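You operate a simulated robot arm through the tools that you are given. There is no shell and no other tool. Be economical: measure what you need, move in short steps, check, and stop when the job is done.

The job below is to be done with a simulated robot arm. You get a single attempt, and the scene is never put back.

TASK
Stone the burr off the keyed shaft and put a blue mark on the spot.
Fine: oil the grey stone on the green tin first; marking colour from the blue pad with the blue brush; both tools back where they stood.

Only the result counts: the job must be done as asked and must still hold three seconds after the hand-in. Knocking over, shifting, dropping, spilling or breaking anything else fails it.

THE ROBOT
A 7-joint arm with a two-finger parallel gripper, fixed in place. Base frame: the origin is at the foot of the arm, x ahead of it, y to its left, z up; the work surface is at about z = 0. Units: mm, rad, N and s.
With the tool pointing down near the work surface it reaches from about 220 to 580 mm from the base axis. Its first joint turns from -1.152 to 1.152 rad. Payload 2.5 kg.
Tool frame: the origin (TCP) lies between the finger pads and is the grasp point; the fingertips stand 23 mm ahead of it; z points along the fingers, y is the line along which they close. Largest opening 94 mm; finger width 38, thickness 10; the body of the gripper, 54 by 96 mm, starts 39 mm behind the TCP.
Orientation is told as [roll, pitch, yaw] about the base's x, y, z axes, in that order, counted from this pose: with the fingers straight down and closing along the base's y, the tool's x points along the base's -x, its y along +y and its z along -z.

THE INTERFACE
- The arm moves only by the tool move_arm. Its argument "commands" is a list of rows, each an object (a shift or turn left out is 0, a gripper value left out holds the last) with "dr": the turn, a rotation vector about the tool's x, y, z in units of 120 degrees (1.0 is 120 degrees), a list of three; "delta_pos": the shift along the tool's x, y, z in units of 400 mm (1.0 is 400 mm), a list of three; "gripper": the closure, from 0 (fully open) to 1 (shut). In form: [{"dr": [wx, wy, wz], "delta_pos": [dx, dy, dz], "gripper": gripper}, ...]. A call has 1 to 10 rows; each row is the pose to reach, as a shift and turn from the pose commanded when the call began, along the tool's axes at that moment. A call with a number of a shift or a turn outside -1 to 1 is refused whole. Each row takes 0.2 s and may step no farther than 50 mm and 0.15 rad from the row before; otherwise, or with a gripper value out of range, the whole call is refused. Where a pose cannot be reached the arm comes as near as it can. A force on the tool above 40 N (or 10 N above the force at the start of the call, whichever is more), or a blocked arm, ends the call early, and 0.2 s more pass. The fingers move at their own pace (about 108 mm/s each) and stop on an object; they squeeze with about 37 N. The grip force told is the motor's: it shows also when the fingers shut on nothing. Time passes only in rows, and 0.2 s behind the last, so rows that repeat a pose let the fingers close. The reply holds the time, the measured pose of the TCP, the force on the tool along the base axes, the opening and the grip force, in the units named above and with some noise.
- Cameras (640 x 400 px; columns grow to the right, rows downward): "scene" is fixed at [108.3, -390.4, 563.9]; the picture's right is [0.92, -0.39, 0.00], its down [-0.21, -0.50, -0.84] and it looks along [0.32, 0.77, -0.55] (base axes); focal length 259 px, centre (320, 200). "wrist" rides on the gripper at [86, 16, -74] in the tool frame; the picture's right is [-0.18, 0.98, 0.00], its down [-0.58, -0.11, -0.81] and it looks along [-0.79, -0.15, 0.59] (tool axes); focal length 243 px, centre (320, 200).
- camera(camera): a new picture of that camera. No time passes.
- point_at(camera, pixels): for up to 12 pixels [column, row] of the newest picture of that camera ("zoom" is the newest enlarged one), the place [x, y, z] in the base frame of the surface seen there, good to about 2 mm, but the place of the scene camera against the robot may be out by one fixed shift of up to 25 mm in any direction. No time passes.
- enlarge(camera, box): a new picture of the part [left, top, right, bottom] of that camera's present view, enlarged. No time passes.
- sign_off(): hands the job in; it is judged then, once.

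Go step by step. Measure first, check grasps and placings, and put right what went wrong. The budget is 80 turns and 46 pictures, counting those below and the enlarged ones. Unless the task says otherwise, let go and move clear before handing in, and close with one line.

The tools are called after "Request:" by a JSON object that holds its "api" and its "payload". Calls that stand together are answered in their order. move_arm: Moves the arm, as the interface text tells. Its arguments: {"type":"object","properties":{"commands":{"type":"array","items":{"type":"object","properties":{"dr":{"type":"array","items":{"type":"number"}},"delta_pos":{"type":"array","items":{"type":"number"}},"gripper":{"type":"number"}}}}},"required":["commands"]} The other tools are called the same way: camera (camera) takes a picture; point_at (camera, pixels) gives the place of the surface under pixels of a picture; enlarge (camera, box) takes an enlarged picture of a part of a camera's view; sign_off () hands the job in.

At the start:

```text
time_s: 0.0
ee_pos: [317.8, -20.4, 426.7]
ee_rot: [-0.001, -0.001, -0.001]
wrist_force: [0.0, 1.0, -0.5]
grip_width: 94.2
gripper_force: 0.1
```

scene: 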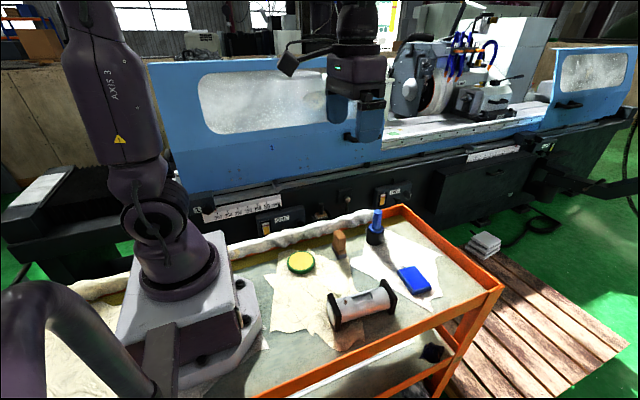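
wrist: 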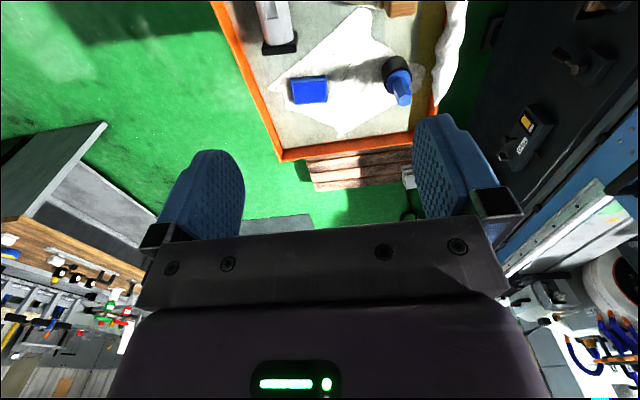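

The scene picture shows a green tin (300,262), a brown/grey stone (339,243), a blue brush in a holder (376,225), a blue pad (413,280) and a shaft (362,303). I'll enlarge the table to see details.

Request:
{"api": "enlarge", "payload": {"camera": "scene", "box": [260, 195, 460, 345]}}

Request:
{"api": "enlarge", "payload": {"camera": "scene", "box": [310, 260, 410, 340]}}

Request:
{"api": "point_at", "payload": {"camera": "scene", "pixels": [[300, 262], [339, 236], [340, 250], [377, 212], [375, 236], [413, 280], [362, 303], [335, 315], [388, 295], [285, 300], [370, 260]]}}

```text
2.67 times, centred on (360, 270) of scene
```

zoom: 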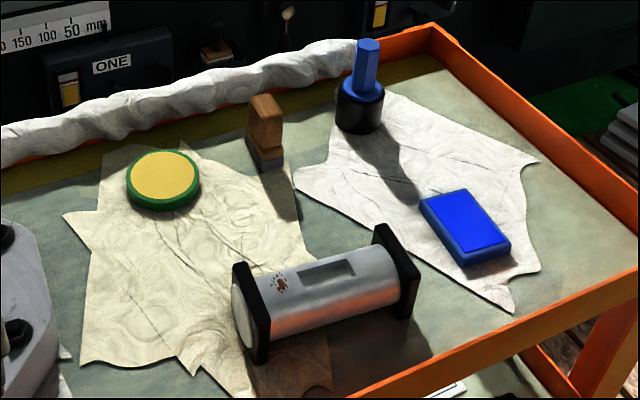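

```text
5.00 times, centred on (360, 300) of scene
```

zoom: 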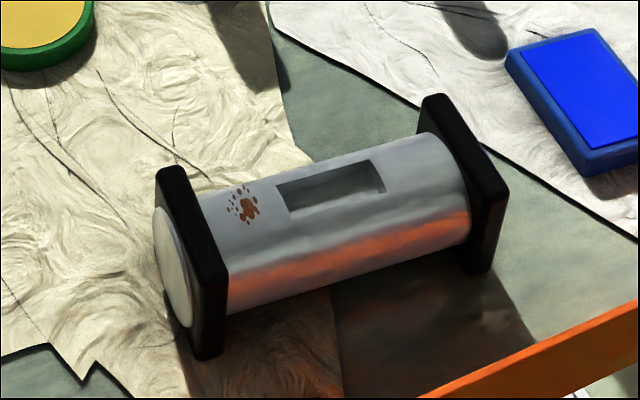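

```text
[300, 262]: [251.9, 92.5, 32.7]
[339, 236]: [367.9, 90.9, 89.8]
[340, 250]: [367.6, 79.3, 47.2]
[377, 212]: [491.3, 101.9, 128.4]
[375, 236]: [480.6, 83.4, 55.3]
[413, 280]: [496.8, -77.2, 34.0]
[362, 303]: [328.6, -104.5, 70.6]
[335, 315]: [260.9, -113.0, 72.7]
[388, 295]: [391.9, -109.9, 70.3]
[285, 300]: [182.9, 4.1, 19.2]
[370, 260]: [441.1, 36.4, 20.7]
```

The picture gives rough positions with a scene offset (the table reads about z=20). I'll draw the arm back so the wrist camera, which I expect to be accurate, sees the whole table.

Request:
{"api": "move_arm", "payload": {"commands": [{"delta_pos": [0.1, 0, 0]}, {"delta_pos": [0.2, 0, 0]}, {"delta_pos": [0.25, 0, 0.0]}, {"delta_pos": [0.25, 0, 0.0]}]}}

Request:
{"api": "camera", "payload": {"camera": "wrist"}}

```text
time_s: 1.0
ee_pos: [216.9, -19.6, 426.3]
ee_rot: [0.0, -0.002, 0.0]
wrist_force: [0.0, 0.3, -0.1]
grip_width: 94.1
gripper_force: 0.1
```

```text
41 pictures are left
```

wrist: 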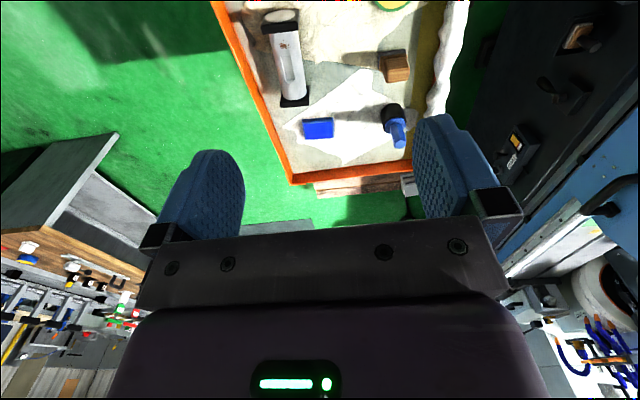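

The table is now in view at the top: shaft (285,60), stone (393,67), brush (394,125), pad (318,128), tin edge (392,3). I'll enlarge and measure.

Request:
{"api": "enlarge", "payload": {"camera": "wrist", "box": [220, 0, 460, 150]}}

Request:
{"api": "point_at", "payload": {"camera": "wrist", "pixels": [[318, 128], [394, 72], [392, 112], [398, 140], [288, 60], [282, 30], [293, 98], [392, 4], [350, 75], [345, 35], [345, 150], [280, 15]]}}

```text
2.67 times, centred on (340, 75) of wrist
```

zoom: 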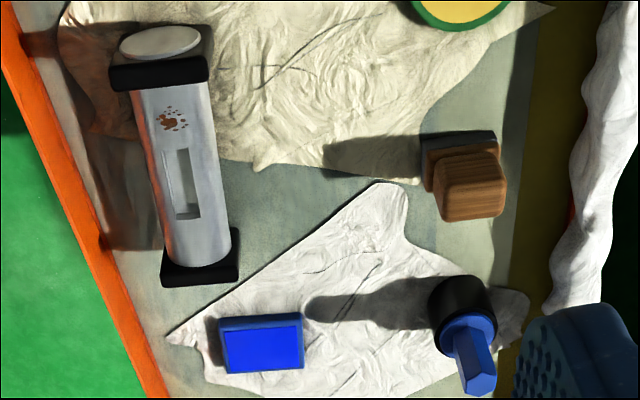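

```text
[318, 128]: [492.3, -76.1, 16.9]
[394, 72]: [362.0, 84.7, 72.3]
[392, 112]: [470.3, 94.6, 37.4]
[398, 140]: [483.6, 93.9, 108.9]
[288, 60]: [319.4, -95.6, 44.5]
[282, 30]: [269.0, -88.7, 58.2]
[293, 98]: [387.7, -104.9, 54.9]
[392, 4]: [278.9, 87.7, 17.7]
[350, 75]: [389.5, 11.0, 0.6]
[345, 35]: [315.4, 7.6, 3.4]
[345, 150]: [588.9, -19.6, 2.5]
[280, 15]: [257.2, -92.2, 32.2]
```

Wrist readings put the table at z≈0–3, so the scene camera's shift is about (+4,-1,+17). I'll measure details on this enlarged picture: burr (172,120), stone handle, brush and tin.

Request:
{"api": "point_at", "payload": {"camera": "zoom", "pixels": [[172, 120], [165, 105], [185, 125], [443, 165], [497, 158], [443, 215], [502, 212], [425, 140], [494, 136], [436, 290], [492, 290], [470, 330]]}}

Request:
{"api": "point_at", "payload": {"camera": "zoom", "pixels": [[462, 280], [464, 362], [494, 380], [480, 385], [222, 325], [300, 318], [302, 365], [228, 370], [137, 110], [205, 110], [180, 245], [172, 200]]}}

Request:
{"api": "enlarge", "payload": {"camera": "scene", "box": [320, 195, 400, 265]}}

```text
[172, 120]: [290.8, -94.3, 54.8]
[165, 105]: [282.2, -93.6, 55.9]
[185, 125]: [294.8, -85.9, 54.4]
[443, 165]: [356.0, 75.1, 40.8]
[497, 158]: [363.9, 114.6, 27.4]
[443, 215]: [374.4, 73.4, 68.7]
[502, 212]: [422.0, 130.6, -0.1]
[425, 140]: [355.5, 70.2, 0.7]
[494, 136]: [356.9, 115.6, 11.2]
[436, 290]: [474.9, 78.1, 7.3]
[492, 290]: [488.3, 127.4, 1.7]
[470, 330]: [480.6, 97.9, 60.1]
```

```text
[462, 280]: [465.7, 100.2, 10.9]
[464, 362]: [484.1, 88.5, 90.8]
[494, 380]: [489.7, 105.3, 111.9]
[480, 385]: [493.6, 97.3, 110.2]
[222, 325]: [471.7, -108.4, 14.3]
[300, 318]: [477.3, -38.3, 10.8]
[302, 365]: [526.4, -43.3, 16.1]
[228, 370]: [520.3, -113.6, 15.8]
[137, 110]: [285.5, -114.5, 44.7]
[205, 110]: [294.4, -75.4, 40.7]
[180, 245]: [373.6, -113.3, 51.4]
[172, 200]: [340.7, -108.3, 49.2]
```

```text
5.71 times, centred on (360, 230) of scene
```

zoom: 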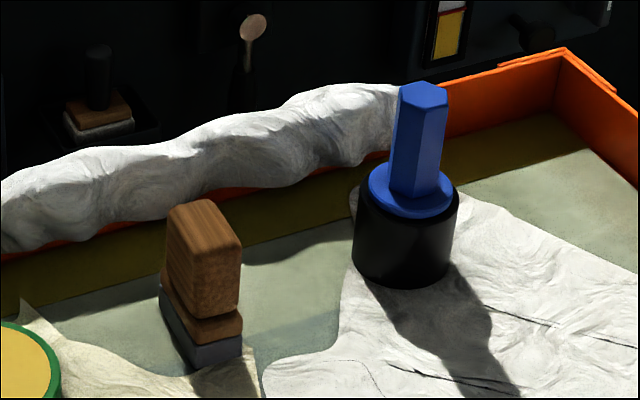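

Burr is near (291,-94,55), right on top of the shaft; the stone is at about (368,93). I'll lower the arm to get a closer wrist view before deciding the grasps.

Request:
{"api": "move_arm", "payload": {"commands": [{"delta_pos": [0, 0, 0.1]}, {"delta_pos": [0, 0, 0.2]}, {"delta_pos": [0, 0, 0.3]}, {"delta_pos": [0, 0, 0.4]}, {"delta_pos": [0, 0, 0.4]}]}}

Request:
{"api": "camera", "payload": {"camera": "wrist"}}

```text
time_s: 2.2
ee_pos: [218.1, -21.1, 266.3]
ee_rot: [0.0, 0.0, 0.001]
wrist_force: [0.2, 0.3, -0.6]
grip_width: 93.8
gripper_force: 0.0
```

```text
38 pictures are left
```

wrist: 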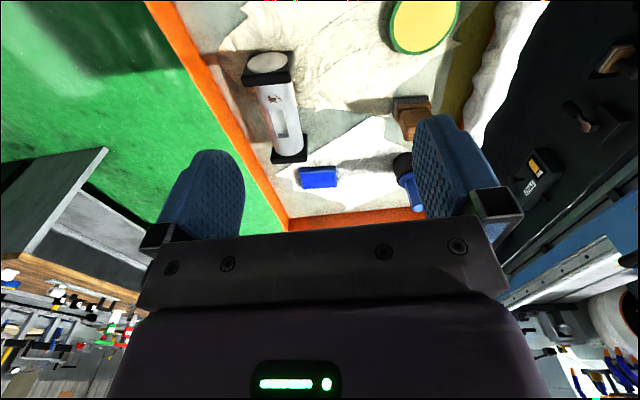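

All objects are visible now: tin (425,25), shaft (275,105), stone (410,115). I'll enlarge and measure the tin and shaft.

Request:
{"api": "enlarge", "payload": {"camera": "wrist", "box": [230, 40, 326, 170]}}

Request:
{"api": "point_at", "payload": {"camera": "wrist", "pixels": [[425, 25], [395, 30], [455, 15], [425, 3], [418, 48], [275, 100], [263, 110], [290, 105], [268, 80], [285, 78], [272, 88], [285, 155]]}}

```text
3.08 times, centred on (278, 105) of wrist
```

zoom: 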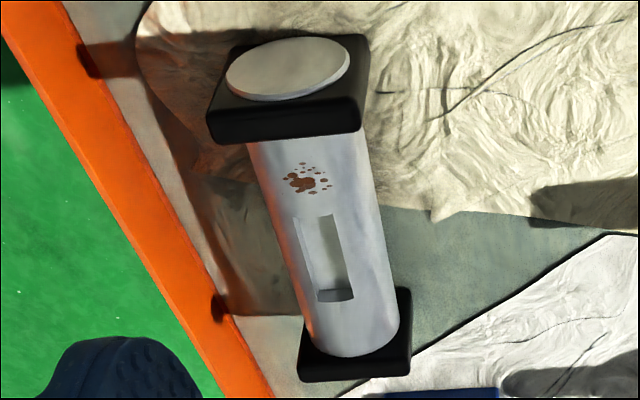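

```text
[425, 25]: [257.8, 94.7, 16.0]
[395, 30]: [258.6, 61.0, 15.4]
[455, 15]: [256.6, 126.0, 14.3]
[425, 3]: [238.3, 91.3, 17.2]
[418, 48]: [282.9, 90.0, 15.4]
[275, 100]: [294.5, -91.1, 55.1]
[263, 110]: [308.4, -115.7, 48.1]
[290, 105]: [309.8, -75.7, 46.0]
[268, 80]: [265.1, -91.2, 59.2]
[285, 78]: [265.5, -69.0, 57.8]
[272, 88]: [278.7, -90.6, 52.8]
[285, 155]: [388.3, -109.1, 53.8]
```

The burr is the brown speckle (302,180) between the black block and keyway. I'll measure points around it and the block edges.

Request:
{"api": "point_at", "payload": {"camera": "zoom", "pixels": [[302, 182], [287, 180], [326, 182], [302, 163], [300, 195], [290, 132], [290, 105], [322, 216], [350, 110], [222, 118], [252, 180], [372, 180]]}}

Request:
{"api": "enlarge", "payload": {"camera": "wrist", "box": [380, 70, 450, 220]}}

```text
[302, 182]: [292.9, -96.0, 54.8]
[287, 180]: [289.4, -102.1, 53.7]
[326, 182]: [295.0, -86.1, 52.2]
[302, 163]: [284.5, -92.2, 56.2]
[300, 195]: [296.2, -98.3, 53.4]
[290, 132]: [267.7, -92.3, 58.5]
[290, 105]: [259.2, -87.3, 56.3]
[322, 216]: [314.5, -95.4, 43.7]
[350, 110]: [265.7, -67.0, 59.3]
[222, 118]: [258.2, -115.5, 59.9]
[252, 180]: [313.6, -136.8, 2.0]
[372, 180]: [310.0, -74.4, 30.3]
```

```text
2.67 times, centred on (415, 145) of wrist
```

zoom: 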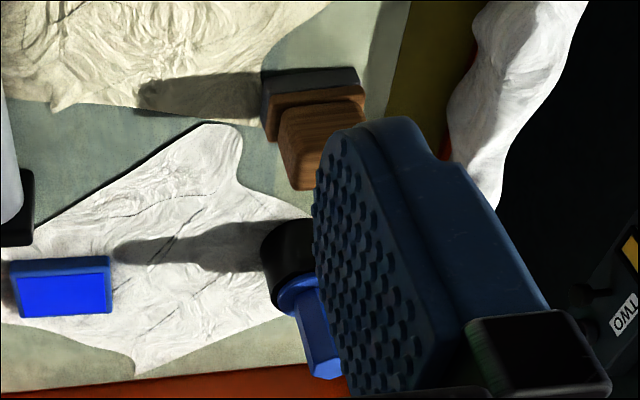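

The burr centre is about (291,-95,55), and the black block's inner edge is at x≈268, z≈59. The finger hides the stone, so I'll shift +y to frame it between the fingers.

Request:
{"api": "move_arm", "payload": {"commands": [{"delta_pos": [0, 0.1, 0]}, {"delta_pos": [0, 0.2, 0]}, {"delta_pos": [0, 0.28, 0]}, {"delta_pos": [0, 0.28, 0]}]}}

Request:
{"api": "enlarge", "payload": {"camera": "wrist", "box": [260, 70, 400, 200]}}

```text
time_s: 3.2
ee_pos: [216.8, 91.3, 268.5]
ee_rot: [-0.001, -0.001, 0.0]
wrist_force: [0.6, -1.1, 0.5]
grip_width: 93.8
gripper_force: 0.1
```

```text
3.08 times, centred on (330, 135) of wrist
```

zoom: 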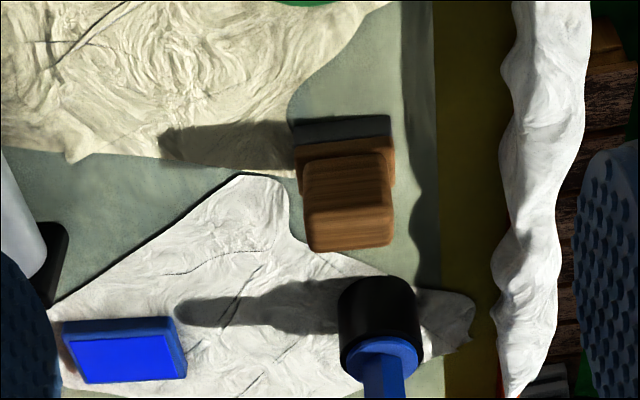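

Request:
{"api": "point_at", "payload": {"camera": "zoom", "pixels": [[305, 165], [382, 157], [310, 240], [390, 238], [345, 200], [350, 244], [295, 143], [391, 132], [297, 160], [393, 150], [312, 215], [392, 205]]}}

Request:
{"api": "point_at", "payload": {"camera": "zoom", "pixels": [[345, 225], [345, 215], [345, 180], [345, 165], [345, 150], [345, 125], [380, 310], [343, 310], [416, 310], [380, 350], [366, 370], [402, 370]]}}

```text
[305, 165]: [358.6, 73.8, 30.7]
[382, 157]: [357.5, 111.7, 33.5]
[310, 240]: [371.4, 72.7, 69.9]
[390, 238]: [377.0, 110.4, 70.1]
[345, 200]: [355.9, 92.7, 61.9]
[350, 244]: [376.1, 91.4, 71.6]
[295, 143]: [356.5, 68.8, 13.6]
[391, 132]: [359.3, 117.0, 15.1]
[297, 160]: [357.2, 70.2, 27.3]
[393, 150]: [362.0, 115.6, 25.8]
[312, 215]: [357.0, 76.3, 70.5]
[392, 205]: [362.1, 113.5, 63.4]
```

```text
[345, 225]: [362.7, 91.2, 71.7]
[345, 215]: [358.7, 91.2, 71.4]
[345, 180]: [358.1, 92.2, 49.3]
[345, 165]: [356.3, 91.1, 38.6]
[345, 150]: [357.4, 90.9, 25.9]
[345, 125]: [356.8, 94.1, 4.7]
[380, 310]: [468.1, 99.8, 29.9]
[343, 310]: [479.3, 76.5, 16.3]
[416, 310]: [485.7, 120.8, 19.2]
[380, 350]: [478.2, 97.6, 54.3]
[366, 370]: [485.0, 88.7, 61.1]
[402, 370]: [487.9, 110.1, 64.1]
```

The stone block spans y 69–117, and its handle y 74–112, x 357–378, z 30–72. I'll go above it with a half-open gripper, closing along y.

Request:
{"api": "move_arm", "payload": {"commands": [{"delta_pos": [-0.1, 0.0035, 0], "gripper": 0.32}, {"delta_pos": [-0.2, 0.0035, 0]}, {"delta_pos": [-0.3, 0.0035, 0]}, {"delta_pos": [-0.374, 0.0035, 0]}, {"delta_pos": [-0.374, 0.0035, 0.1]}, {"delta_pos": [-0.374, 0.0035, 0.2]}, {"delta_pos": [-0.374, 0.0035, 0.3]}, {"delta_pos": [-0.374, 0.0035, 0.367]}, {"delta_pos": [-0.374, 0.0035, 0.367]}]}}

Request:
{"api": "camera", "payload": {"camera": "wrist"}}

Request:
{"api": "enlarge", "payload": {"camera": "scene", "box": [280, 160, 440, 260]}}

```text
time_s: 5.2
ee_pos: [367.2, 94.0, 119.9]
ee_rot: [-0.001, -0.001, 0.001]
wrist_force: [0.0, -0.4, 0.4]
grip_width: 64.2
gripper_force: 0.2
```

```text
34 pictures are left
```

wrist: 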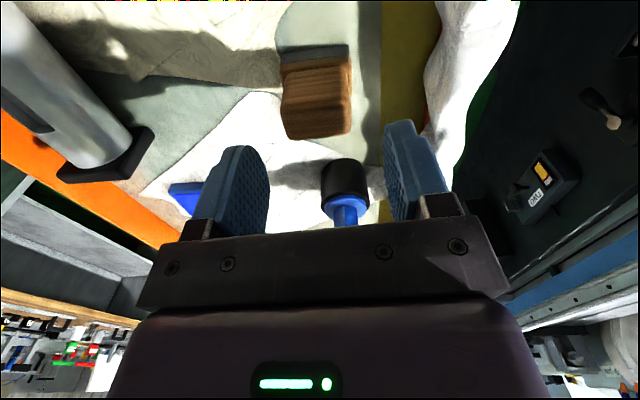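

```text
4.00 times, centred on (360, 210) of scene
```

zoom: 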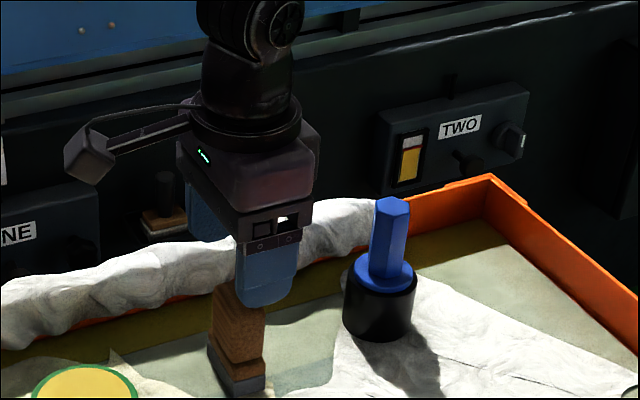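

The handle (316,95 in the wrist view) lies between the fingers. I'll re-measure its top edges before going down.

Request:
{"api": "point_at", "payload": {"camera": "wrist", "pixels": [[287, 120], [348, 118], [318, 110], [318, 134], [284, 100], [351, 95], [290, 136], [345, 133], [318, 60], [285, 60], [349, 55], [318, 125]]}}

```text
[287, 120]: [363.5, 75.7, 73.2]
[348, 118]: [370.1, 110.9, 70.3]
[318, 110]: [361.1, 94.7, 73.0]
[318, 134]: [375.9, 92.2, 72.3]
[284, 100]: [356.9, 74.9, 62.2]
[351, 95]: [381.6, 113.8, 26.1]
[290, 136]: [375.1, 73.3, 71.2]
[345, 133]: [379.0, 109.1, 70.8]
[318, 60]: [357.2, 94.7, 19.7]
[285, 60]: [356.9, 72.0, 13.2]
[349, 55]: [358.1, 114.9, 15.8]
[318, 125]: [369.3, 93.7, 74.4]
```

The handle is centred at (368,93), matching the TCP. I'll go down to z≈56 and close.

Request:
{"api": "move_arm", "payload": {"commands": [{"delta_pos": [0, 0, 0.06]}, {"delta_pos": [0, 0, 0.12]}, {"delta_pos": [0, 0, 0.16]}, {"delta_pos": [0, 0, 0.16]}, {"delta_pos": [0, 0, 0.16], "gripper": 0.8}, {"delta_pos": [0, 0, 0.16], "gripper": 0.8}, {"delta_pos": [0, 0, 0.16], "gripper": 0.8}]}}

```text
time_s: 6.8
ee_pos: [366.5, 94.5, 55.1]
ee_rot: [0.001, 0.0, 0.0]
wrist_force: [0.2, -0.4, -0.3]
grip_width: 41.8
gripper_force: 37.4
```

The grip closed at 41.8 mm with force 37 N. I'll lift slightly and travel over the tin at (250,93).

Request:
{"api": "move_arm", "payload": {"commands": [{"delta_pos": [0, 0, -0.06]}, {"delta_pos": [0, 0, -0.14]}, {"delta_pos": [0.08, 0, -0.14]}, {"delta_pos": [0.16, 0, -0.14]}, {"delta_pos": [0.24, 0, -0.14]}, {"delta_pos": [0.294, 0, -0.14]}, {"delta_pos": [0.294, 0, -0.14]}]}}

Request:
{"api": "camera", "payload": {"camera": "wrist"}}

Request:
{"api": "enlarge", "payload": {"camera": "scene", "box": [240, 180, 400, 290]}}

```text
time_s: 8.4
ee_pos: [249.4, 92.8, 111.3]
ee_rot: [0.001, 0.001, 0.0]
wrist_force: [-0.9, -0.6, -1.1]
grip_width: 41.6
gripper_force: 36.7
```

```text
32 pictures are left
```

wrist: 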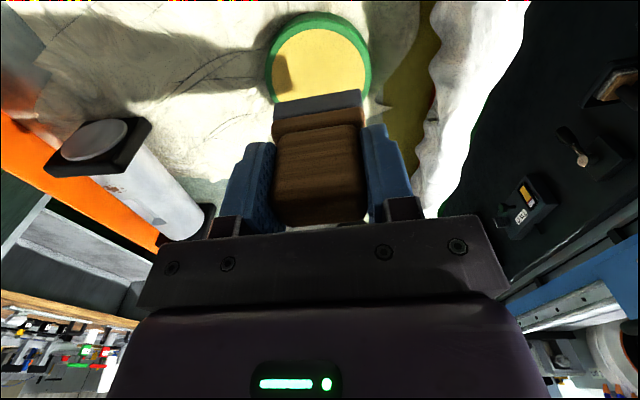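

```text
3.64 times, centred on (320, 235) of scene
```

zoom: 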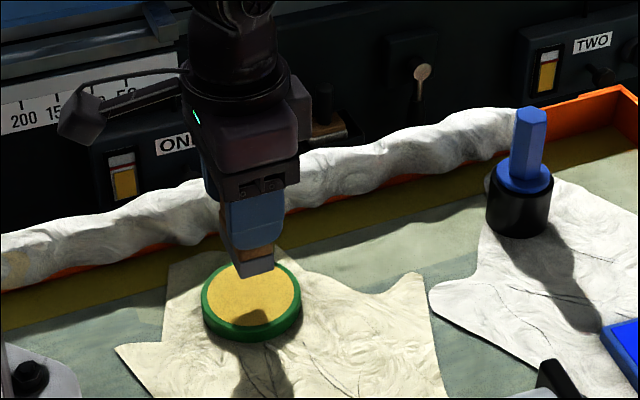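

The stone hangs over the tin as planned. I'll measure the tin's rim from this view: left (268,65), right (370,65), near (318,14).

Request:
{"api": "point_at", "payload": {"camera": "wrist", "pixels": [[269, 62], [369, 62], [315, 16], [318, 32], [275, 62], [362, 62], [318, 80], [318, 93], [276, 105], [360, 95]]}}

Request:
{"api": "point_at", "payload": {"camera": "zoom", "pixels": [[205, 298], [298, 285], [250, 325], [248, 300], [225, 275]]}}

```text
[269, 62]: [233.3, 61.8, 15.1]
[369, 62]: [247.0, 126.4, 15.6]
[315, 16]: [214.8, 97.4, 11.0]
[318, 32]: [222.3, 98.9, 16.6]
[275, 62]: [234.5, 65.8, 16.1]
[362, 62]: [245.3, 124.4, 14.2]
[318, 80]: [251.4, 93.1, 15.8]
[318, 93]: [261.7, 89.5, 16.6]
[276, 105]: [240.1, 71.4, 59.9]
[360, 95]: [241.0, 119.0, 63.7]
```

```text
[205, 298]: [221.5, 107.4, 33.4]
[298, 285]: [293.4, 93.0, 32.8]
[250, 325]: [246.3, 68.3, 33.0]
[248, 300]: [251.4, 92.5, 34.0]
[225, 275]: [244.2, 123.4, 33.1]
```

The tin is centred at (250,94) with its pad at z≈16, so contact should come at TCP z≈72. I'll lower close and then press in small steps.

Request:
{"api": "move_arm", "payload": {"commands": [{"delta_pos": [0, 0.002, 0.05]}, {"delta_pos": [0, 0.002, 0.085]}, {"delta_pos": [0, 0.002, 0.0925]}, {"delta_pos": [0, 0.002, 0.095]}, {"delta_pos": [0, 0.002, 0.0975]}, {"delta_pos": [0, 0.002, 0.0975]}]}}

```text
time_s: 9.8
ee_pos: [250.1, 93.9, 72.6]
ee_rot: [-0.001, 0.0, 0.0]
wrist_force: [0.4, 1.7, -0.7]
grip_width: 41.7
gripper_force: 37.3
```

No contact force yet at z=72.6, so I'll continue in 1 mm steps.

Request:
{"api": "move_arm", "payload": {"commands": [{"delta_pos": [0, 0, 0.0025]}, {"delta_pos": [0, 0, 0.005]}, {"delta_pos": [0, 0, 0.005]}]}}

```text
time_s: 10.6
ee_pos: [249.5, 93.3, 70.7]
ee_rot: [0.002, -0.002, 0.0]
wrist_force: [-2.3, -3.9, 35.3]
grip_width: 41.7
gripper_force: 36.4
```

Pressing at 35 N against the pad. I'll ease off a little and dwell, then lift and look at the stone's underside.

Request:
{"api": "move_arm", "payload": {"commands": [{"delta_pos": [0, 0, -0.002]}, {"delta_pos": [0, 0, -0.002]}, {"delta_pos": [0, 0, -0.002]}, {"delta_pos": [0, 0, -0.002]}]}}

Request:
{"api": "move_arm", "payload": {"commands": [{"delta_pos": [0, 0, -0.05]}, {"delta_pos": [0, 0, -0.1]}, {"delta_pos": [0, 0, -0.1]}]}}

Request:
{"api": "enlarge", "payload": {"camera": "scene", "box": [270, 220, 350, 280]}}

Request:
{"api": "enlarge", "payload": {"camera": "wrist", "box": [240, 0, 400, 140]}}

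```text
time_s: 11.6
ee_pos: [250.2, 94.4, 71.5]
ee_rot: [-0.001, 0.002, 0.0]
wrist_force: [0.5, 1.0, -0.3]
grip_width: 41.7
gripper_force: 36.8
```

```text
time_s: 12.4
ee_pos: [248.6, 93.0, 110.6]
ee_rot: [0.001, 0.0, 0.0]
wrist_force: [-0.1, 0.3, -2.4]
grip_width: 41.7
gripper_force: 37.2
```

```text
6.67 times, centred on (310, 250) of scene
```

zoom: 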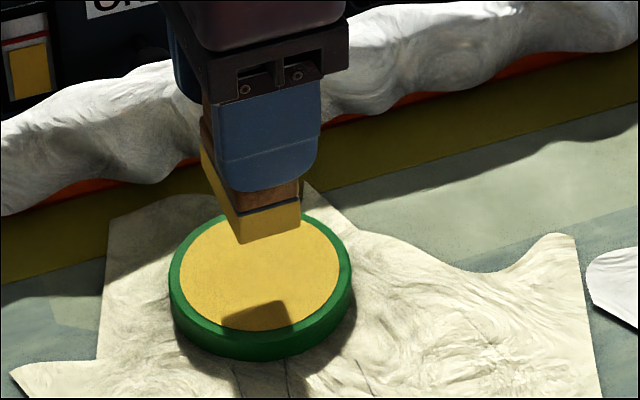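

```text
2.86 times, centred on (320, 70) of wrist
```

zoom: 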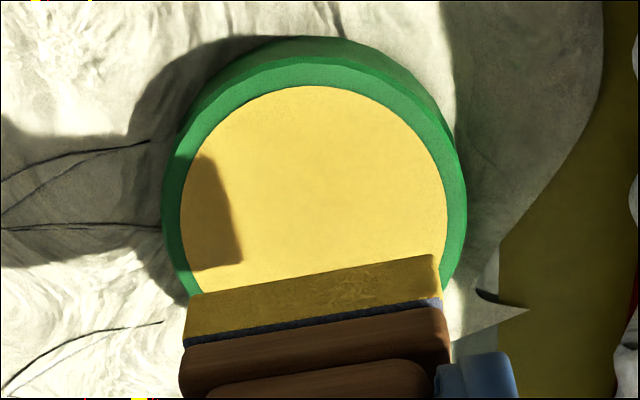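

The stone's bottom has turned yellow (zoom 265,220), so it is oiled, and the tin hasn't moved. I'll now carry it above the burr at (291.5,-95).

Request:
{"api": "move_arm", "payload": {"commands": [{"delta_pos": [0, 0, -0.1]}, {"delta_pos": [-0.025, -0.11, -0.1]}, {"delta_pos": [-0.05, -0.22, -0.1]}, {"delta_pos": [-0.075, -0.33, -0.1]}, {"delta_pos": [-0.1, -0.43, -0.1]}, {"delta_pos": [-0.104, -0.472, -0.1]}, {"delta_pos": [-0.104, -0.472, -0.1]}, {"delta_pos": [-0.104, -0.472, -0.1]}]}}

Request:
{"api": "camera", "payload": {"camera": "wrist"}}

Request:
{"api": "enlarge", "payload": {"camera": "scene", "box": [290, 240, 410, 340]}}

```text
time_s: 14.2
ee_pos: [292.7, -95.0, 151.5]
ee_rot: [0.0, -0.001, 0.0]
wrist_force: [0.3, -0.3, -2.0]
grip_width: 41.5
gripper_force: 36.7
```

```text
28 pictures are left
```

wrist: 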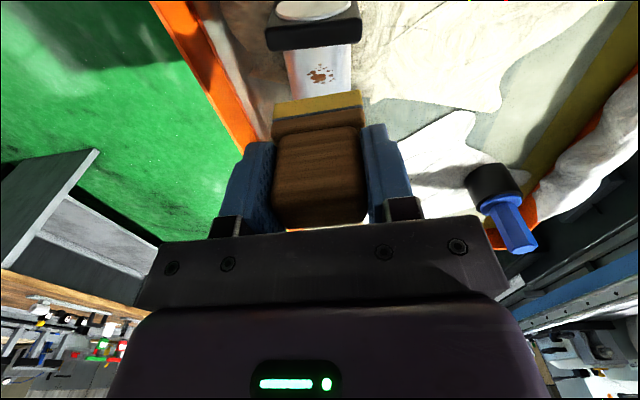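

```text
4.00 times, centred on (350, 290) of scene
```

zoom: 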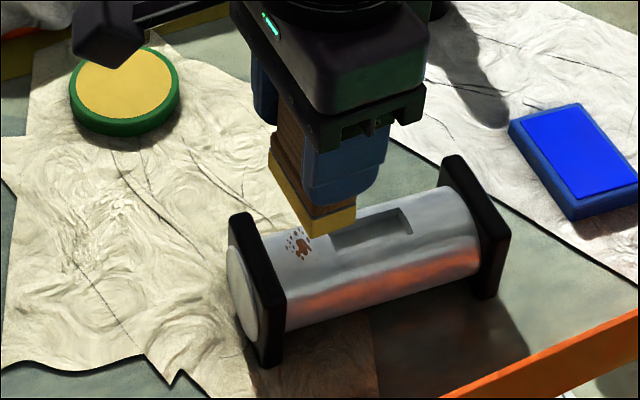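

The burr is clearly visible at wrist (320,75). I'll measure it and the block edge (315,48) here, along with the stone's lower edge.

Request:
{"api": "point_at", "payload": {"camera": "wrist", "pixels": [[320, 76], [313, 75], [329, 70], [320, 66], [320, 83], [316, 44], [355, 42], [280, 46], [276, 104], [360, 93], [318, 98], [340, 78]]}}

```text
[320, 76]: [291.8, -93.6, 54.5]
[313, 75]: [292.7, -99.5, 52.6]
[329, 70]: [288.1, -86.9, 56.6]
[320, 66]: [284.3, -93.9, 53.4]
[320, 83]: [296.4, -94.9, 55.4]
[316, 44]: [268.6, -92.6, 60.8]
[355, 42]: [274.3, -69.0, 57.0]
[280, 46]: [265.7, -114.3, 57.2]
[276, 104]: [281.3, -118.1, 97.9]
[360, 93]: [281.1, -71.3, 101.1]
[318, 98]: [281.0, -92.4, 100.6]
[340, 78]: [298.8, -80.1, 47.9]
```

The stone is centred over the burr with about 7 mm clearance to the block. Lowering to just above contact.

Request:
{"api": "move_arm", "payload": {"commands": [{"delta_pos": [0, 0, 0.05]}, {"delta_pos": [0, 0, 0.085]}, {"delta_pos": [0, 0, 0.095]}, {"delta_pos": [0, 0, 0.0975]}, {"delta_pos": [0, 0, 0.0975]}]}}

Request:
{"api": "move_arm", "payload": {"commands": [{"delta_pos": [0, 0, 0.0015]}, {"delta_pos": [0, 0, 0.0025]}, {"delta_pos": [0, 0, 0.0025]}]}}

```text
time_s: 15.4
ee_pos: [291.7, -94.6, 111.6]
ee_rot: [0.001, 0.001, -0.001]
wrist_force: [0.9, 0.6, -2.2]
grip_width: 41.7
gripper_force: 37.1
```

```text
time_s: 16.2
ee_pos: [291.8, -94.6, 110.8]
ee_rot: [-0.001, 0.002, 0.0]
wrist_force: [-0.5, 0.1, -1.6]
grip_width: 41.6
gripper_force: 37.4
```

Still no contact at z=110.8, so I'll continue in sub-millimetre steps.

Request:
{"api": "move_arm", "payload": {"commands": [{"delta_pos": [0, 0, 0.00125]}, {"delta_pos": [0, 0, 0.00125]}]}}

Request:
{"api": "move_arm", "payload": {"commands": [{"delta_pos": [0, 0, 0.00125]}, {"delta_pos": [0, 0, 0.00125]}]}}

```text
time_s: 16.8
ee_pos: [291.7, -94.5, 111.4]
ee_rot: [0.001, -0.001, 0.0]
wrist_force: [-0.5, 0.3, -1.3]
grip_width: 41.6
gripper_force: 37.4
```

```text
time_s: 17.4
ee_pos: [291.8, -95.0, 109.0]
ee_rot: [0.0, 0.0, -0.001]
wrist_force: [-0.2, 0.0, -2.0]
grip_width: 41.9
gripper_force: 37.0
```

Request:
{"api": "move_arm", "payload": {"commands": [{"delta_pos": [0, 0, 0.00125]}, {"delta_pos": [0, 0, 0.00125]}]}}

Request:
{"api": "move_arm", "payload": {"commands": [{"delta_pos": [0, 0, 0.00125]}, {"delta_pos": [0, 0, 0.00125]}]}}

```text
time_s: 18.0
ee_pos: [291.6, -94.0, 109.1]
ee_rot: [0.0, 0.0, 0.0]
wrist_force: [-2.6, 1.1, 9.6]
grip_width: 41.9
gripper_force: 37.0
```

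```text
time_s: 18.6
ee_pos: [290.4, -95.5, 110.0]
ee_rot: [-0.001, -0.003, 0.0]
wrist_force: [-6.6, 2.2, 21.8]
grip_width: 41.6
gripper_force: 37.3
```

Contact force is 22 N. I'll ease to about 10 N and stroke gently ±6 mm across the shaft and ±3 mm along it.

Request:
{"api": "move_arm", "payload": {"commands": [{"delta_pos": [0, 0, -0.001]}, {"delta_pos": [0, 0.015, -0.001]}, {"delta_pos": [0, 0, -0.001]}, {"delta_pos": [0, -0.015, -0.001]}, {"delta_pos": [0, 0, -0.001]}, {"delta_pos": [0, 0.015, -0.001]}, {"delta_pos": [0, 0, -0.001]}, {"delta_pos": [0, -0.015, -0.001]}, {"delta_pos": [0, 0, -0.001]}, {"delta_pos": [0, 0, -0.001]}]}}

Request:
{"api": "move_arm", "payload": {"commands": [{"delta_pos": [0.0075, 0, 0]}, {"delta_pos": [0, 0, 0]}, {"delta_pos": [-0.0075, 0, 0]}, {"delta_pos": [0, 0, 0]}, {"delta_pos": [0.0075, 0, 0]}, {"delta_pos": [0, 0, 0]}, {"delta_pos": [-0.0075, 0, 0]}, {"delta_pos": [0, 0, 0]}, {"delta_pos": [0, 0, 0]}]}}

Request:
{"api": "enlarge", "payload": {"camera": "scene", "box": [290, 240, 410, 340]}}

```text
time_s: 20.8
ee_pos: [290.8, -96.5, 109.0]
ee_rot: [-0.001, -0.002, -0.002]
wrist_force: [-0.2, -7.7, 14.3]
grip_width: 41.7
gripper_force: 36.8
```

```text
time_s: 22.8
ee_pos: [290.4, -94.8, 108.8]
ee_rot: [-0.002, 0.0, 0.0]
wrist_force: [0.4, 0.8, -1.9]
grip_width: 41.8
gripper_force: 36.6
```

```text
4.00 times, centred on (350, 290) of scene
```

zoom: 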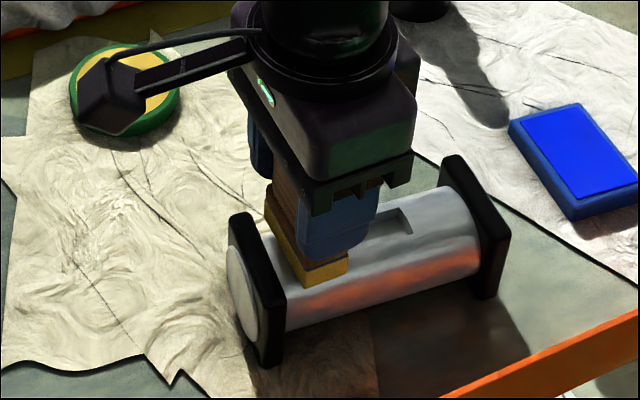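

The force has fallen to zero, which suggests the burr wore down. I'll lift and look.

Request:
{"api": "move_arm", "payload": {"commands": [{"delta_pos": [0, 0, -0.05]}, {"delta_pos": [0, 0, -0.1]}, {"delta_pos": [0, 0, -0.1]}]}}

Request:
{"api": "enlarge", "payload": {"camera": "wrist", "box": [240, 0, 400, 120]}}

Request:
{"api": "point_at", "payload": {"camera": "zoom", "pixels": [[320, 150], [320, 260], [180, 320], [440, 300]]}}

```text
time_s: 23.6
ee_pos: [291.0, -95.5, 150.0]
ee_rot: [-0.002, -0.001, 0.001]
wrist_force: [-0.2, -0.3, -0.3]
grip_width: 41.6
gripper_force: 36.9
```

```text
3.33 times, centred on (320, 60) of wrist
```

zoom: 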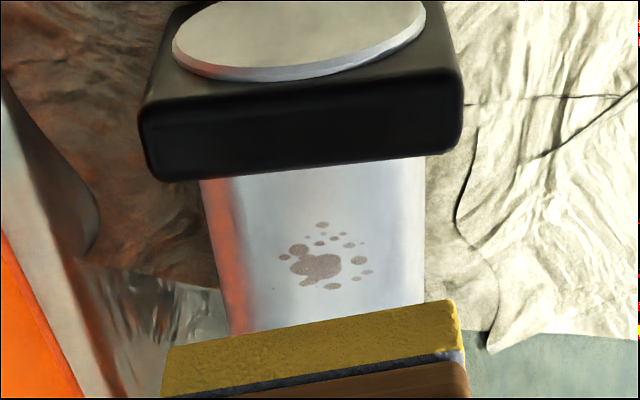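

```text
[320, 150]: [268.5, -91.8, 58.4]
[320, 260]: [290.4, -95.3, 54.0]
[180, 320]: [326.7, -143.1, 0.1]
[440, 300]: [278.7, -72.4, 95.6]
```

The burr has faded from orange-brown to pale grey-brown but is still visible (zoom 320,260). The shaft hasn't moved, so I'll repeat the stoning with firmer strokes.

Request:
{"api": "move_arm", "payload": {"commands": [{"delta_pos": [0, 0, 0.05]}, {"delta_pos": [0, 0, 0.09]}, {"delta_pos": [0, 0, 0.1]}, {"delta_pos": [0, 0, 0.101]}, {"delta_pos": [0, 0, 0.101]}]}}

Request:
{"api": "move_arm", "payload": {"commands": [{"delta_pos": [0, 0, 0.00075]}, {"delta_pos": [0, 0, 0.00075]}]}}

```text
time_s: 24.8
ee_pos: [291.8, -95.4, 109.4]
ee_rot: [0.001, 0.0, 0.0]
wrist_force: [0.2, -0.2, -1.5]
grip_width: 41.6
gripper_force: 37.0
```

```text
time_s: 25.4
ee_pos: [289.9, -95.1, 109.2]
ee_rot: [0.0, 0.0, 0.0]
wrist_force: [-1.4, 0.1, 2.7]
grip_width: 41.8
gripper_force: 37.1
```

Light contact; I'll press about 0.4 mm more and do long strokes.

Request:
{"api": "move_arm", "payload": {"commands": [{"delta_pos": [0, 0, 0.001]}, {"delta_pos": [0, 0.015, 0.001]}, {"delta_pos": [0, 0.015, 0.001]}, {"delta_pos": [0, 0, 0.001]}, {"delta_pos": [0, -0.015, 0.001]}, {"delta_pos": [0, -0.015, 0.001]}, {"delta_pos": [0, 0, 0.001]}, {"delta_pos": [0, 0.015, 0.001]}, {"delta_pos": [0, 0, 0.001]}, {"delta_pos": [0, 0, 0.001]}]}}

Request:
{"api": "move_arm", "payload": {"commands": [{"delta_pos": [0.005, 0, 0]}, {"delta_pos": [0.01, 0, 0]}, {"delta_pos": [0, 0, 0]}, {"delta_pos": [-0.01, 0, 0]}, {"delta_pos": [0, 0, 0]}, {"delta_pos": [0.01, 0, 0]}, {"delta_pos": [0, 0, 0]}, {"delta_pos": [-0.01, 0, 0]}, {"delta_pos": [0, 0, 0]}, {"delta_pos": [0, 0, 0]}]}}

```text
time_s: 27.6
ee_pos: [291.4, -94.1, 109.9]
ee_rot: [0.0, 0.0, 0.002]
wrist_force: [0.0, 8.0, 17.6]
grip_width: 41.9
gripper_force: 37.1
```

```text
time_s: 29.8
ee_pos: [291.6, -93.7, 108.0]
ee_rot: [0.0, -0.002, -0.001]
wrist_force: [2.1, 0.8, 3.3]
grip_width: 41.8
gripper_force: 37.5
```

Good strokes with about 19 N. I'll lift and look again.

Request:
{"api": "move_arm", "payload": {"commands": [{"delta_pos": [0, 0, -0.05]}, {"delta_pos": [0, 0, -0.1]}, {"delta_pos": [0, 0, -0.1]}]}}

Request:
{"api": "enlarge", "payload": {"camera": "wrist", "box": [240, 0, 400, 120]}}

Request:
{"api": "point_at", "payload": {"camera": "zoom", "pixels": [[320, 150], [320, 260], [315, 240], [440, 300]]}}

```text
time_s: 30.6
ee_pos: [291.4, -95.1, 147.7]
ee_rot: [0.0, 0.0, 0.0]
wrist_force: [-0.5, 0.1, -0.8]
grip_width: 41.7
gripper_force: 37.4
```

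```text
3.33 times, centred on (320, 60) of wrist
```

zoom: 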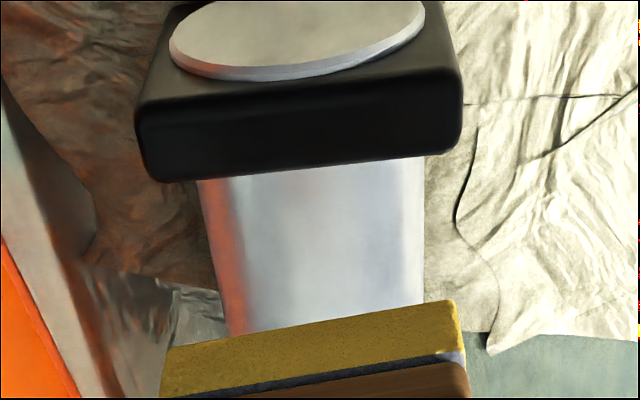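

```text
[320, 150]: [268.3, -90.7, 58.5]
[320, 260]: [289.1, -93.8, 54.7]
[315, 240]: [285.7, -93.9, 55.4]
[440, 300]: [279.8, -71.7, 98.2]
```

The burr is gone and the shaft is unmoved. I'll carry the stone back to (367.4,93) and lower it to just above the table.

Request:
{"api": "move_arm", "payload": {"commands": [{"delta_pos": [-0.03, 0.08, 0]}, {"delta_pos": [-0.07, 0.18, 0]}, {"delta_pos": [-0.11, 0.28, 0]}, {"delta_pos": [-0.15, 0.38, 0]}, {"delta_pos": [-0.19, 0.47, 0]}, {"delta_pos": [-0.19, 0.47, 0]}, {"delta_pos": [-0.19, 0.47, 0.1]}, {"delta_pos": [-0.19, 0.47, 0.2]}, {"delta_pos": [-0.19, 0.47, 0.225]}, {"delta_pos": [-0.19, 0.47, 0.225]}]}}

Request:
{"api": "move_arm", "payload": {"commands": [{"delta_pos": [0, 0, 0.0025]}, {"delta_pos": [0, 0, 0.005]}, {"delta_pos": [0, 0, 0.005]}]}}

```text
time_s: 32.8
ee_pos: [367.4, 94.2, 58.7]
ee_rot: [0.0, -0.001, 0.0]
wrist_force: [0.0, -0.8, -1.3]
grip_width: 41.8
gripper_force: 37.4
```

```text
time_s: 33.6
ee_pos: [366.5, 92.8, 56.1]
ee_rot: [0.001, 0.0, -0.001]
wrist_force: [1.5, 0.4, -1.7]
grip_width: 41.5
gripper_force: 36.6
```

Commanded z is now 57 with no contact; lowering further in small steps.

Request:
{"api": "move_arm", "payload": {"commands": [{"delta_pos": [0, 0, 0.0015]}, {"delta_pos": [0, 0, 0.0025]}, {"delta_pos": [0, 0, 0.0025]}]}}

Request:
{"api": "move_arm", "payload": {"commands": [{"delta_pos": [0, 0, 0.00125]}, {"delta_pos": [0, 0, 0.00125]}]}}

```text
time_s: 34.4
ee_pos: [368.2, 93.2, 55.3]
ee_rot: [0.0, 0.002, 0.0]
wrist_force: [0.5, -0.1, -1.4]
grip_width: 41.7
gripper_force: 37.2
```

```text
time_s: 35.0
ee_pos: [367.4, 93.9, 54.9]
ee_rot: [0.002, 0.0, 0.0]
wrist_force: [0.0, 0.3, -2.3]
grip_width: 41.7
gripper_force: 37.0
```

Request:
{"api": "move_arm", "payload": {"commands": [{"delta_pos": [0, 0, 0.00125]}, {"delta_pos": [0, 0, 0.00125]}]}}

Request:
{"api": "move_arm", "payload": {"commands": [{"delta_pos": [0, 0, 0.00125]}, {"delta_pos": [0, 0, 0.00125]}]}}

```text
time_s: 35.6
ee_pos: [366.9, 92.8, 53.7]
ee_rot: [0.0, 0.0, -0.001]
wrist_force: [0.1, 0.3, -1.9]
grip_width: 41.7
gripper_force: 36.8
```

```text
time_s: 36.2
ee_pos: [367.5, 92.6, 53.1]
ee_rot: [-0.001, -0.002, 0.0]
wrist_force: [-1.0, -0.4, -2.0]
grip_width: 41.8
gripper_force: 36.7
```

Request:
{"api": "move_arm", "payload": {"commands": [{"delta_pos": [0, 0, 0.00125]}, {"delta_pos": [0, 0, 0.00125]}]}}

Request:
{"api": "move_arm", "payload": {"commands": [{"delta_pos": [0, 0, 0.00125]}, {"delta_pos": [0, 0, 0.00125]}]}}

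```text
time_s: 36.8
ee_pos: [367.3, 92.6, 52.9]
ee_rot: [0.001, 0.0, -0.001]
wrist_force: [-0.3, 0.3, -0.9]
grip_width: 41.7
gripper_force: 37.1
```

```text
time_s: 37.4
ee_pos: [366.4, 92.7, 52.6]
ee_rot: [0.0, 0.001, 0.001]
wrist_force: [-2.6, -0.6, 8.8]
grip_width: 41.7
gripper_force: 37.1
```

Contact (about 10 N) at commanded z=53.5. Releasing and rising straight up.

Request:
{"api": "move_arm", "payload": {"commands": [{"delta_pos": [0, 0, -0.001], "gripper": 0.32}, {"delta_pos": [0, 0, -0.001]}, {"delta_pos": [0, 0, -0.001]}, {"delta_pos": [0, 0, -0.06]}, {"delta_pos": [0, 0, -0.16]}, {"delta_pos": [0, 0, -0.26]}, {"delta_pos": [0, 0, -0.36]}, {"delta_pos": [0, 0, -0.46]}, {"delta_pos": [0, 0, -0.46]}]}}

Request:
{"api": "enlarge", "payload": {"camera": "scene", "box": [260, 195, 460, 345]}}

Request:
{"api": "camera", "payload": {"camera": "wrist"}}

```text
time_s: 39.4
ee_pos: [367.1, 93.3, 237.0]
ee_rot: [-0.003, 0.001, 0.001]
wrist_force: [-1.3, 0.0, 0.5]
grip_width: 63.9
gripper_force: 0.0
```

```text
2.67 times, centred on (360, 270) of scene
```

zoom: 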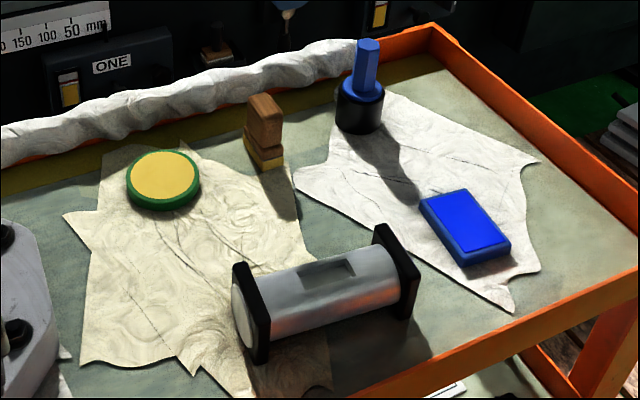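

```text
22 pictures are left
```

wrist: 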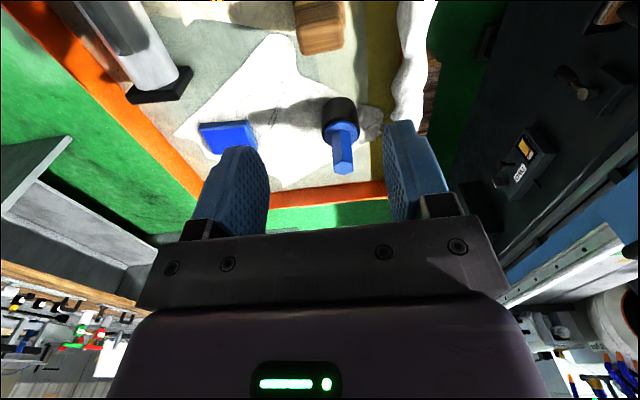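

The stone is back in place and everything else is unmoved. Now I'll measure the brush: hex handle (343,160), collar (342,133), pot (340,110).

Request:
{"api": "enlarge", "payload": {"camera": "wrist", "box": [300, 80, 390, 190]}}

Request:
{"api": "enlarge", "payload": {"camera": "scene", "box": [350, 200, 400, 250]}}

```text
3.64 times, centred on (345, 135) of wrist
```

zoom: 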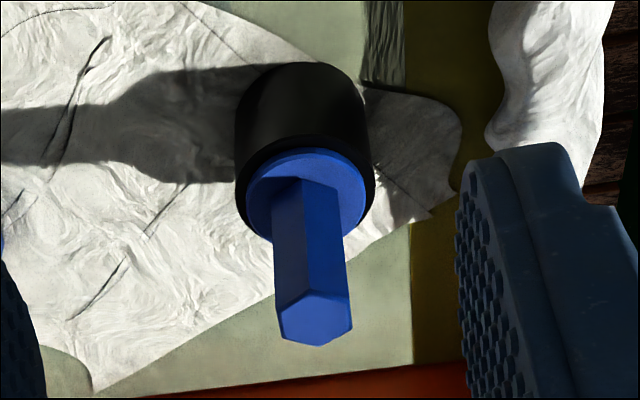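

```text
8.00 times, centred on (375, 225) of scene
```

zoom: 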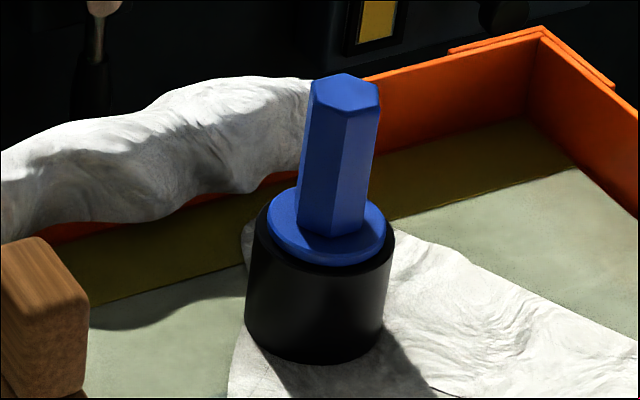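

Request:
{"api": "point_at", "payload": {"camera": "wrist", "pixels": [[343.6, 167.4], [334, 157], [351, 152], [343, 145], [339.5, 132.3], [326.5, 135], [356, 135], [340.9, 120.8], [340.9, 117.5], [339.5, 99], [341, 162], [345, 171]]}}

Request:
{"api": "point_at", "payload": {"camera": "zoom", "pixels": [[343, 90], [315, 85], [377, 90], [345, 108], [342, 80], [340, 180], [333, 230], [300, 235], [385, 230], [315, 350], [325, 262], [315, 275]]}}

```text
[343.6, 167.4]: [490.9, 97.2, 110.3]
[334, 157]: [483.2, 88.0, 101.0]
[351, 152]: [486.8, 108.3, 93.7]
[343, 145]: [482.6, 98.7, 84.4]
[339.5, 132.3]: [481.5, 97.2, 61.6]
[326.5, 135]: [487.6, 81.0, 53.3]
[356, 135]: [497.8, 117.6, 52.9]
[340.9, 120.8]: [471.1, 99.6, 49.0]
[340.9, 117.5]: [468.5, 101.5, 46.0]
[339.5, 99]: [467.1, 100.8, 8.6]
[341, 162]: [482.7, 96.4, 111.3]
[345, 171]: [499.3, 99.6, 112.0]
```

```text
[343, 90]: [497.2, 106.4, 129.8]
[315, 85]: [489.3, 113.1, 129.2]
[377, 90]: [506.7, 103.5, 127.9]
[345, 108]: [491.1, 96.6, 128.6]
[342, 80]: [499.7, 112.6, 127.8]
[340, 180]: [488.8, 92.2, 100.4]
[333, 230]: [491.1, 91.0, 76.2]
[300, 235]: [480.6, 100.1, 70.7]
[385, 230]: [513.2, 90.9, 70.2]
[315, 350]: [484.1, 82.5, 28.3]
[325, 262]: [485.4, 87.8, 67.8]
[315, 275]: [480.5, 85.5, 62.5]
```

The hex handle has flats facing ±y (88–108), centre about (491,98), top z≈111, collar top ≈60. I'll move above it and check alignment.

Request:
{"api": "move_arm", "payload": {"commands": [{"delta_pos": [-0.1, 0.005, 0]}, {"delta_pos": [-0.2, 0.01, 0]}, {"delta_pos": [-0.309, 0.0135, 0]}, {"delta_pos": [-0.309, 0.0135, 0.1]}, {"delta_pos": [-0.309, 0.0135, 0.19]}, {"delta_pos": [-0.309, 0.0135, 0.19]}, {"delta_pos": [-0.309, 0.0135, 0.19]}]}}

Request:
{"api": "enlarge", "payload": {"camera": "wrist", "box": [240, 20, 420, 160]}}

```text
time_s: 41.0
ee_pos: [490.8, 98.6, 159.7]
ee_rot: [0.0, 0.001, 0.0]
wrist_force: [0.3, 0.0, -0.8]
grip_width: 63.7
gripper_force: 0.1
```

```text
2.86 times, centred on (330, 90) of wrist
```

zoom: 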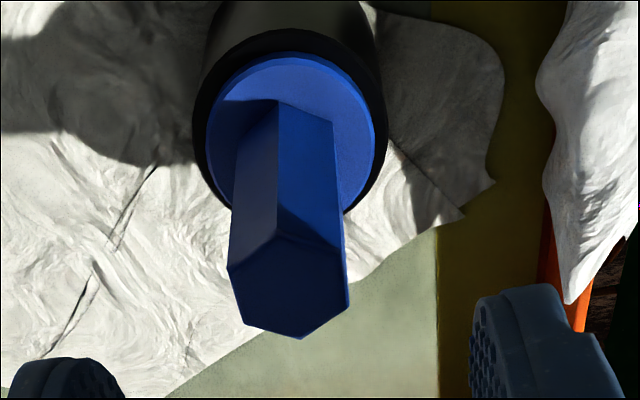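

Request:
{"api": "point_at", "payload": {"camera": "zoom", "pixels": [[278, 234], [233, 268], [246, 318], [302, 334], [345, 302], [339, 252], [290, 285], [245, 180], [335, 180], [210, 140], [384, 140], [278, 105]]}}

```text
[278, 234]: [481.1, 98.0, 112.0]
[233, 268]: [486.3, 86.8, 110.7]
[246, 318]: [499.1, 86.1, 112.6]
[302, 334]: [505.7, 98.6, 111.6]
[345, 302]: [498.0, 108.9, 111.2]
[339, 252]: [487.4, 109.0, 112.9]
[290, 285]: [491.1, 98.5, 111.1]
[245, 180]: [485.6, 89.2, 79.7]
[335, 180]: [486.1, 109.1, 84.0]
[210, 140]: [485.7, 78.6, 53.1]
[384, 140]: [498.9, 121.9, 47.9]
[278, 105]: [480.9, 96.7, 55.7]
```

The hex is centred at (493,98) with flats at y 86.5 and 109, so TCP alignment is good. Going down to z≈90 and closing.

Request:
{"api": "move_arm", "payload": {"commands": [{"delta_pos": [-0.005, -0.0015, 0.08]}, {"delta_pos": [-0.005, -0.0015, 0.15]}, {"delta_pos": [-0.005, -0.0015, 0.179]}, {"delta_pos": [-0.005, -0.0015, 0.179]}, {"delta_pos": [-0.005, -0.0015, 0.179], "gripper": 0.6}, {"delta_pos": [-0.005, -0.0015, 0.179], "gripper": 0.7}, {"delta_pos": [-0.005, -0.0015, 0.179], "gripper": 0.9}, {"delta_pos": [-0.005, -0.0015, 0.179], "gripper": 0.9}]}}

```text
time_s: 42.8
ee_pos: [492.9, 97.2, 89.5]
ee_rot: [0.001, 0.001, 0.001]
wrist_force: [-0.2, 0.1, 0.4]
grip_width: 23.3
gripper_force: 36.8
```

Gripped at 23.3 mm with no side force. Lifting straight up 90 mm, then look.

Request:
{"api": "move_arm", "payload": {"commands": [{"delta_pos": [0, 0, -0.03]}, {"delta_pos": [0, 0, -0.08]}, {"delta_pos": [0, 0, -0.14]}, {"delta_pos": [0, 0, -0.2]}, {"delta_pos": [0, 0, -0.25]}, {"delta_pos": [0, 0, -0.25]}]}}

Request:
{"api": "enlarge", "payload": {"camera": "scene", "box": [330, 160, 430, 250]}}

Request:
{"api": "enlarge", "payload": {"camera": "wrist", "box": [240, 0, 420, 140]}}

```text
time_s: 44.2
ee_pos: [492.7, 98.2, 189.9]
ee_rot: [0.001, 0.0, -0.001]
wrist_force: [0.2, -0.4, -0.8]
grip_width: 23.6
gripper_force: 37.0
```

```text
4.44 times, centred on (380, 205) of scene
```

zoom: 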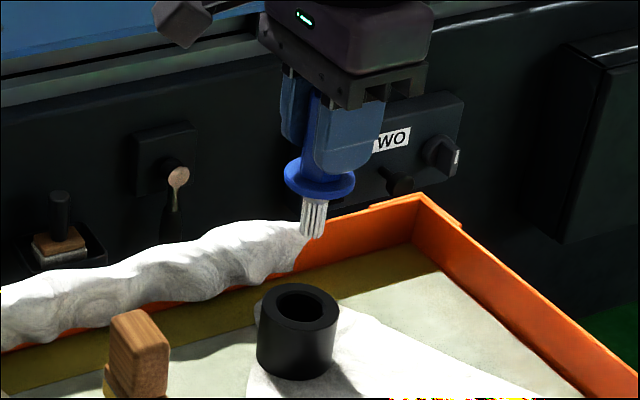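

```text
2.86 times, centred on (330, 70) of wrist
```

zoom: 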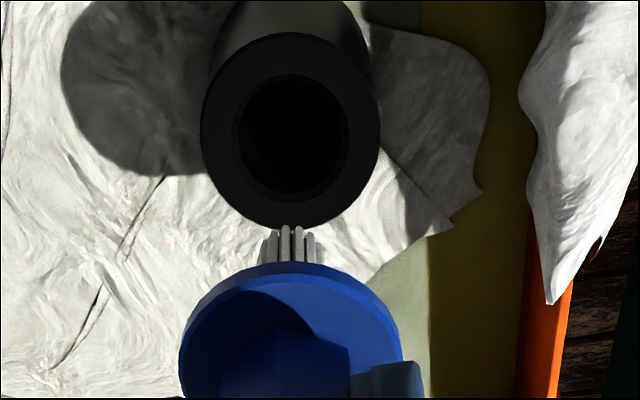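

The brush is out; white bristles show below the collar. I'll measure the bristle tip and the pot's hole for the return.

Request:
{"api": "point_at", "payload": {"camera": "zoom", "pixels": [[285, 229], [270, 236], [300, 232], [316, 240], [294, 258], [230, 140], [360, 140], [292, 68], [292, 212], [205, 140], [375, 140], [294, 225]]}}

Request:
{"api": "camera", "payload": {"camera": "scene"}}

Request:
{"api": "point_at", "payload": {"camera": "scene", "pixels": [[378.5, 211], [379, 212], [378.5, 208], [379, 205], [379, 200], [379, 196], [374, 234], [385, 233], [380, 228], [380, 242]]}}

```text
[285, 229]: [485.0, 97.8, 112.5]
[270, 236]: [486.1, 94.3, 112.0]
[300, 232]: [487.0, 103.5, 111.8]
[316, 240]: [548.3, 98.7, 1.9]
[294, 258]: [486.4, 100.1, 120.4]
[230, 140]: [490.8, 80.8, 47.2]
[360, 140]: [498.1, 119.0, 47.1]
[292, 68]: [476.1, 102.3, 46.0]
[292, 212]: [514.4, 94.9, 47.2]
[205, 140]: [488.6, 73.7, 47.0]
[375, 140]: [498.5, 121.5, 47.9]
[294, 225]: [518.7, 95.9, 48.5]
```

```text
16 pictures are left
```

scene: 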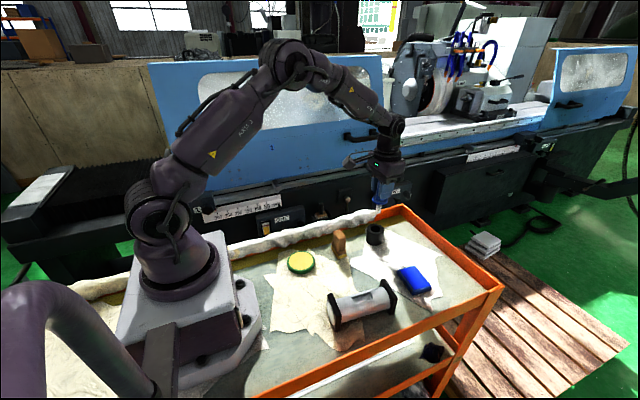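

```text
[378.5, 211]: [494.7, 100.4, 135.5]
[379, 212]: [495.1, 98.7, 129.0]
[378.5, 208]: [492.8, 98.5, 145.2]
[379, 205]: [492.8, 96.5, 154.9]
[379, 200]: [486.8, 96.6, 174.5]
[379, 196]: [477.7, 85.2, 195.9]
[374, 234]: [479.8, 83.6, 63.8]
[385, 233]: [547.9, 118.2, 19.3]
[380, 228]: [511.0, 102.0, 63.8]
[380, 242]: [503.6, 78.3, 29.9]
```

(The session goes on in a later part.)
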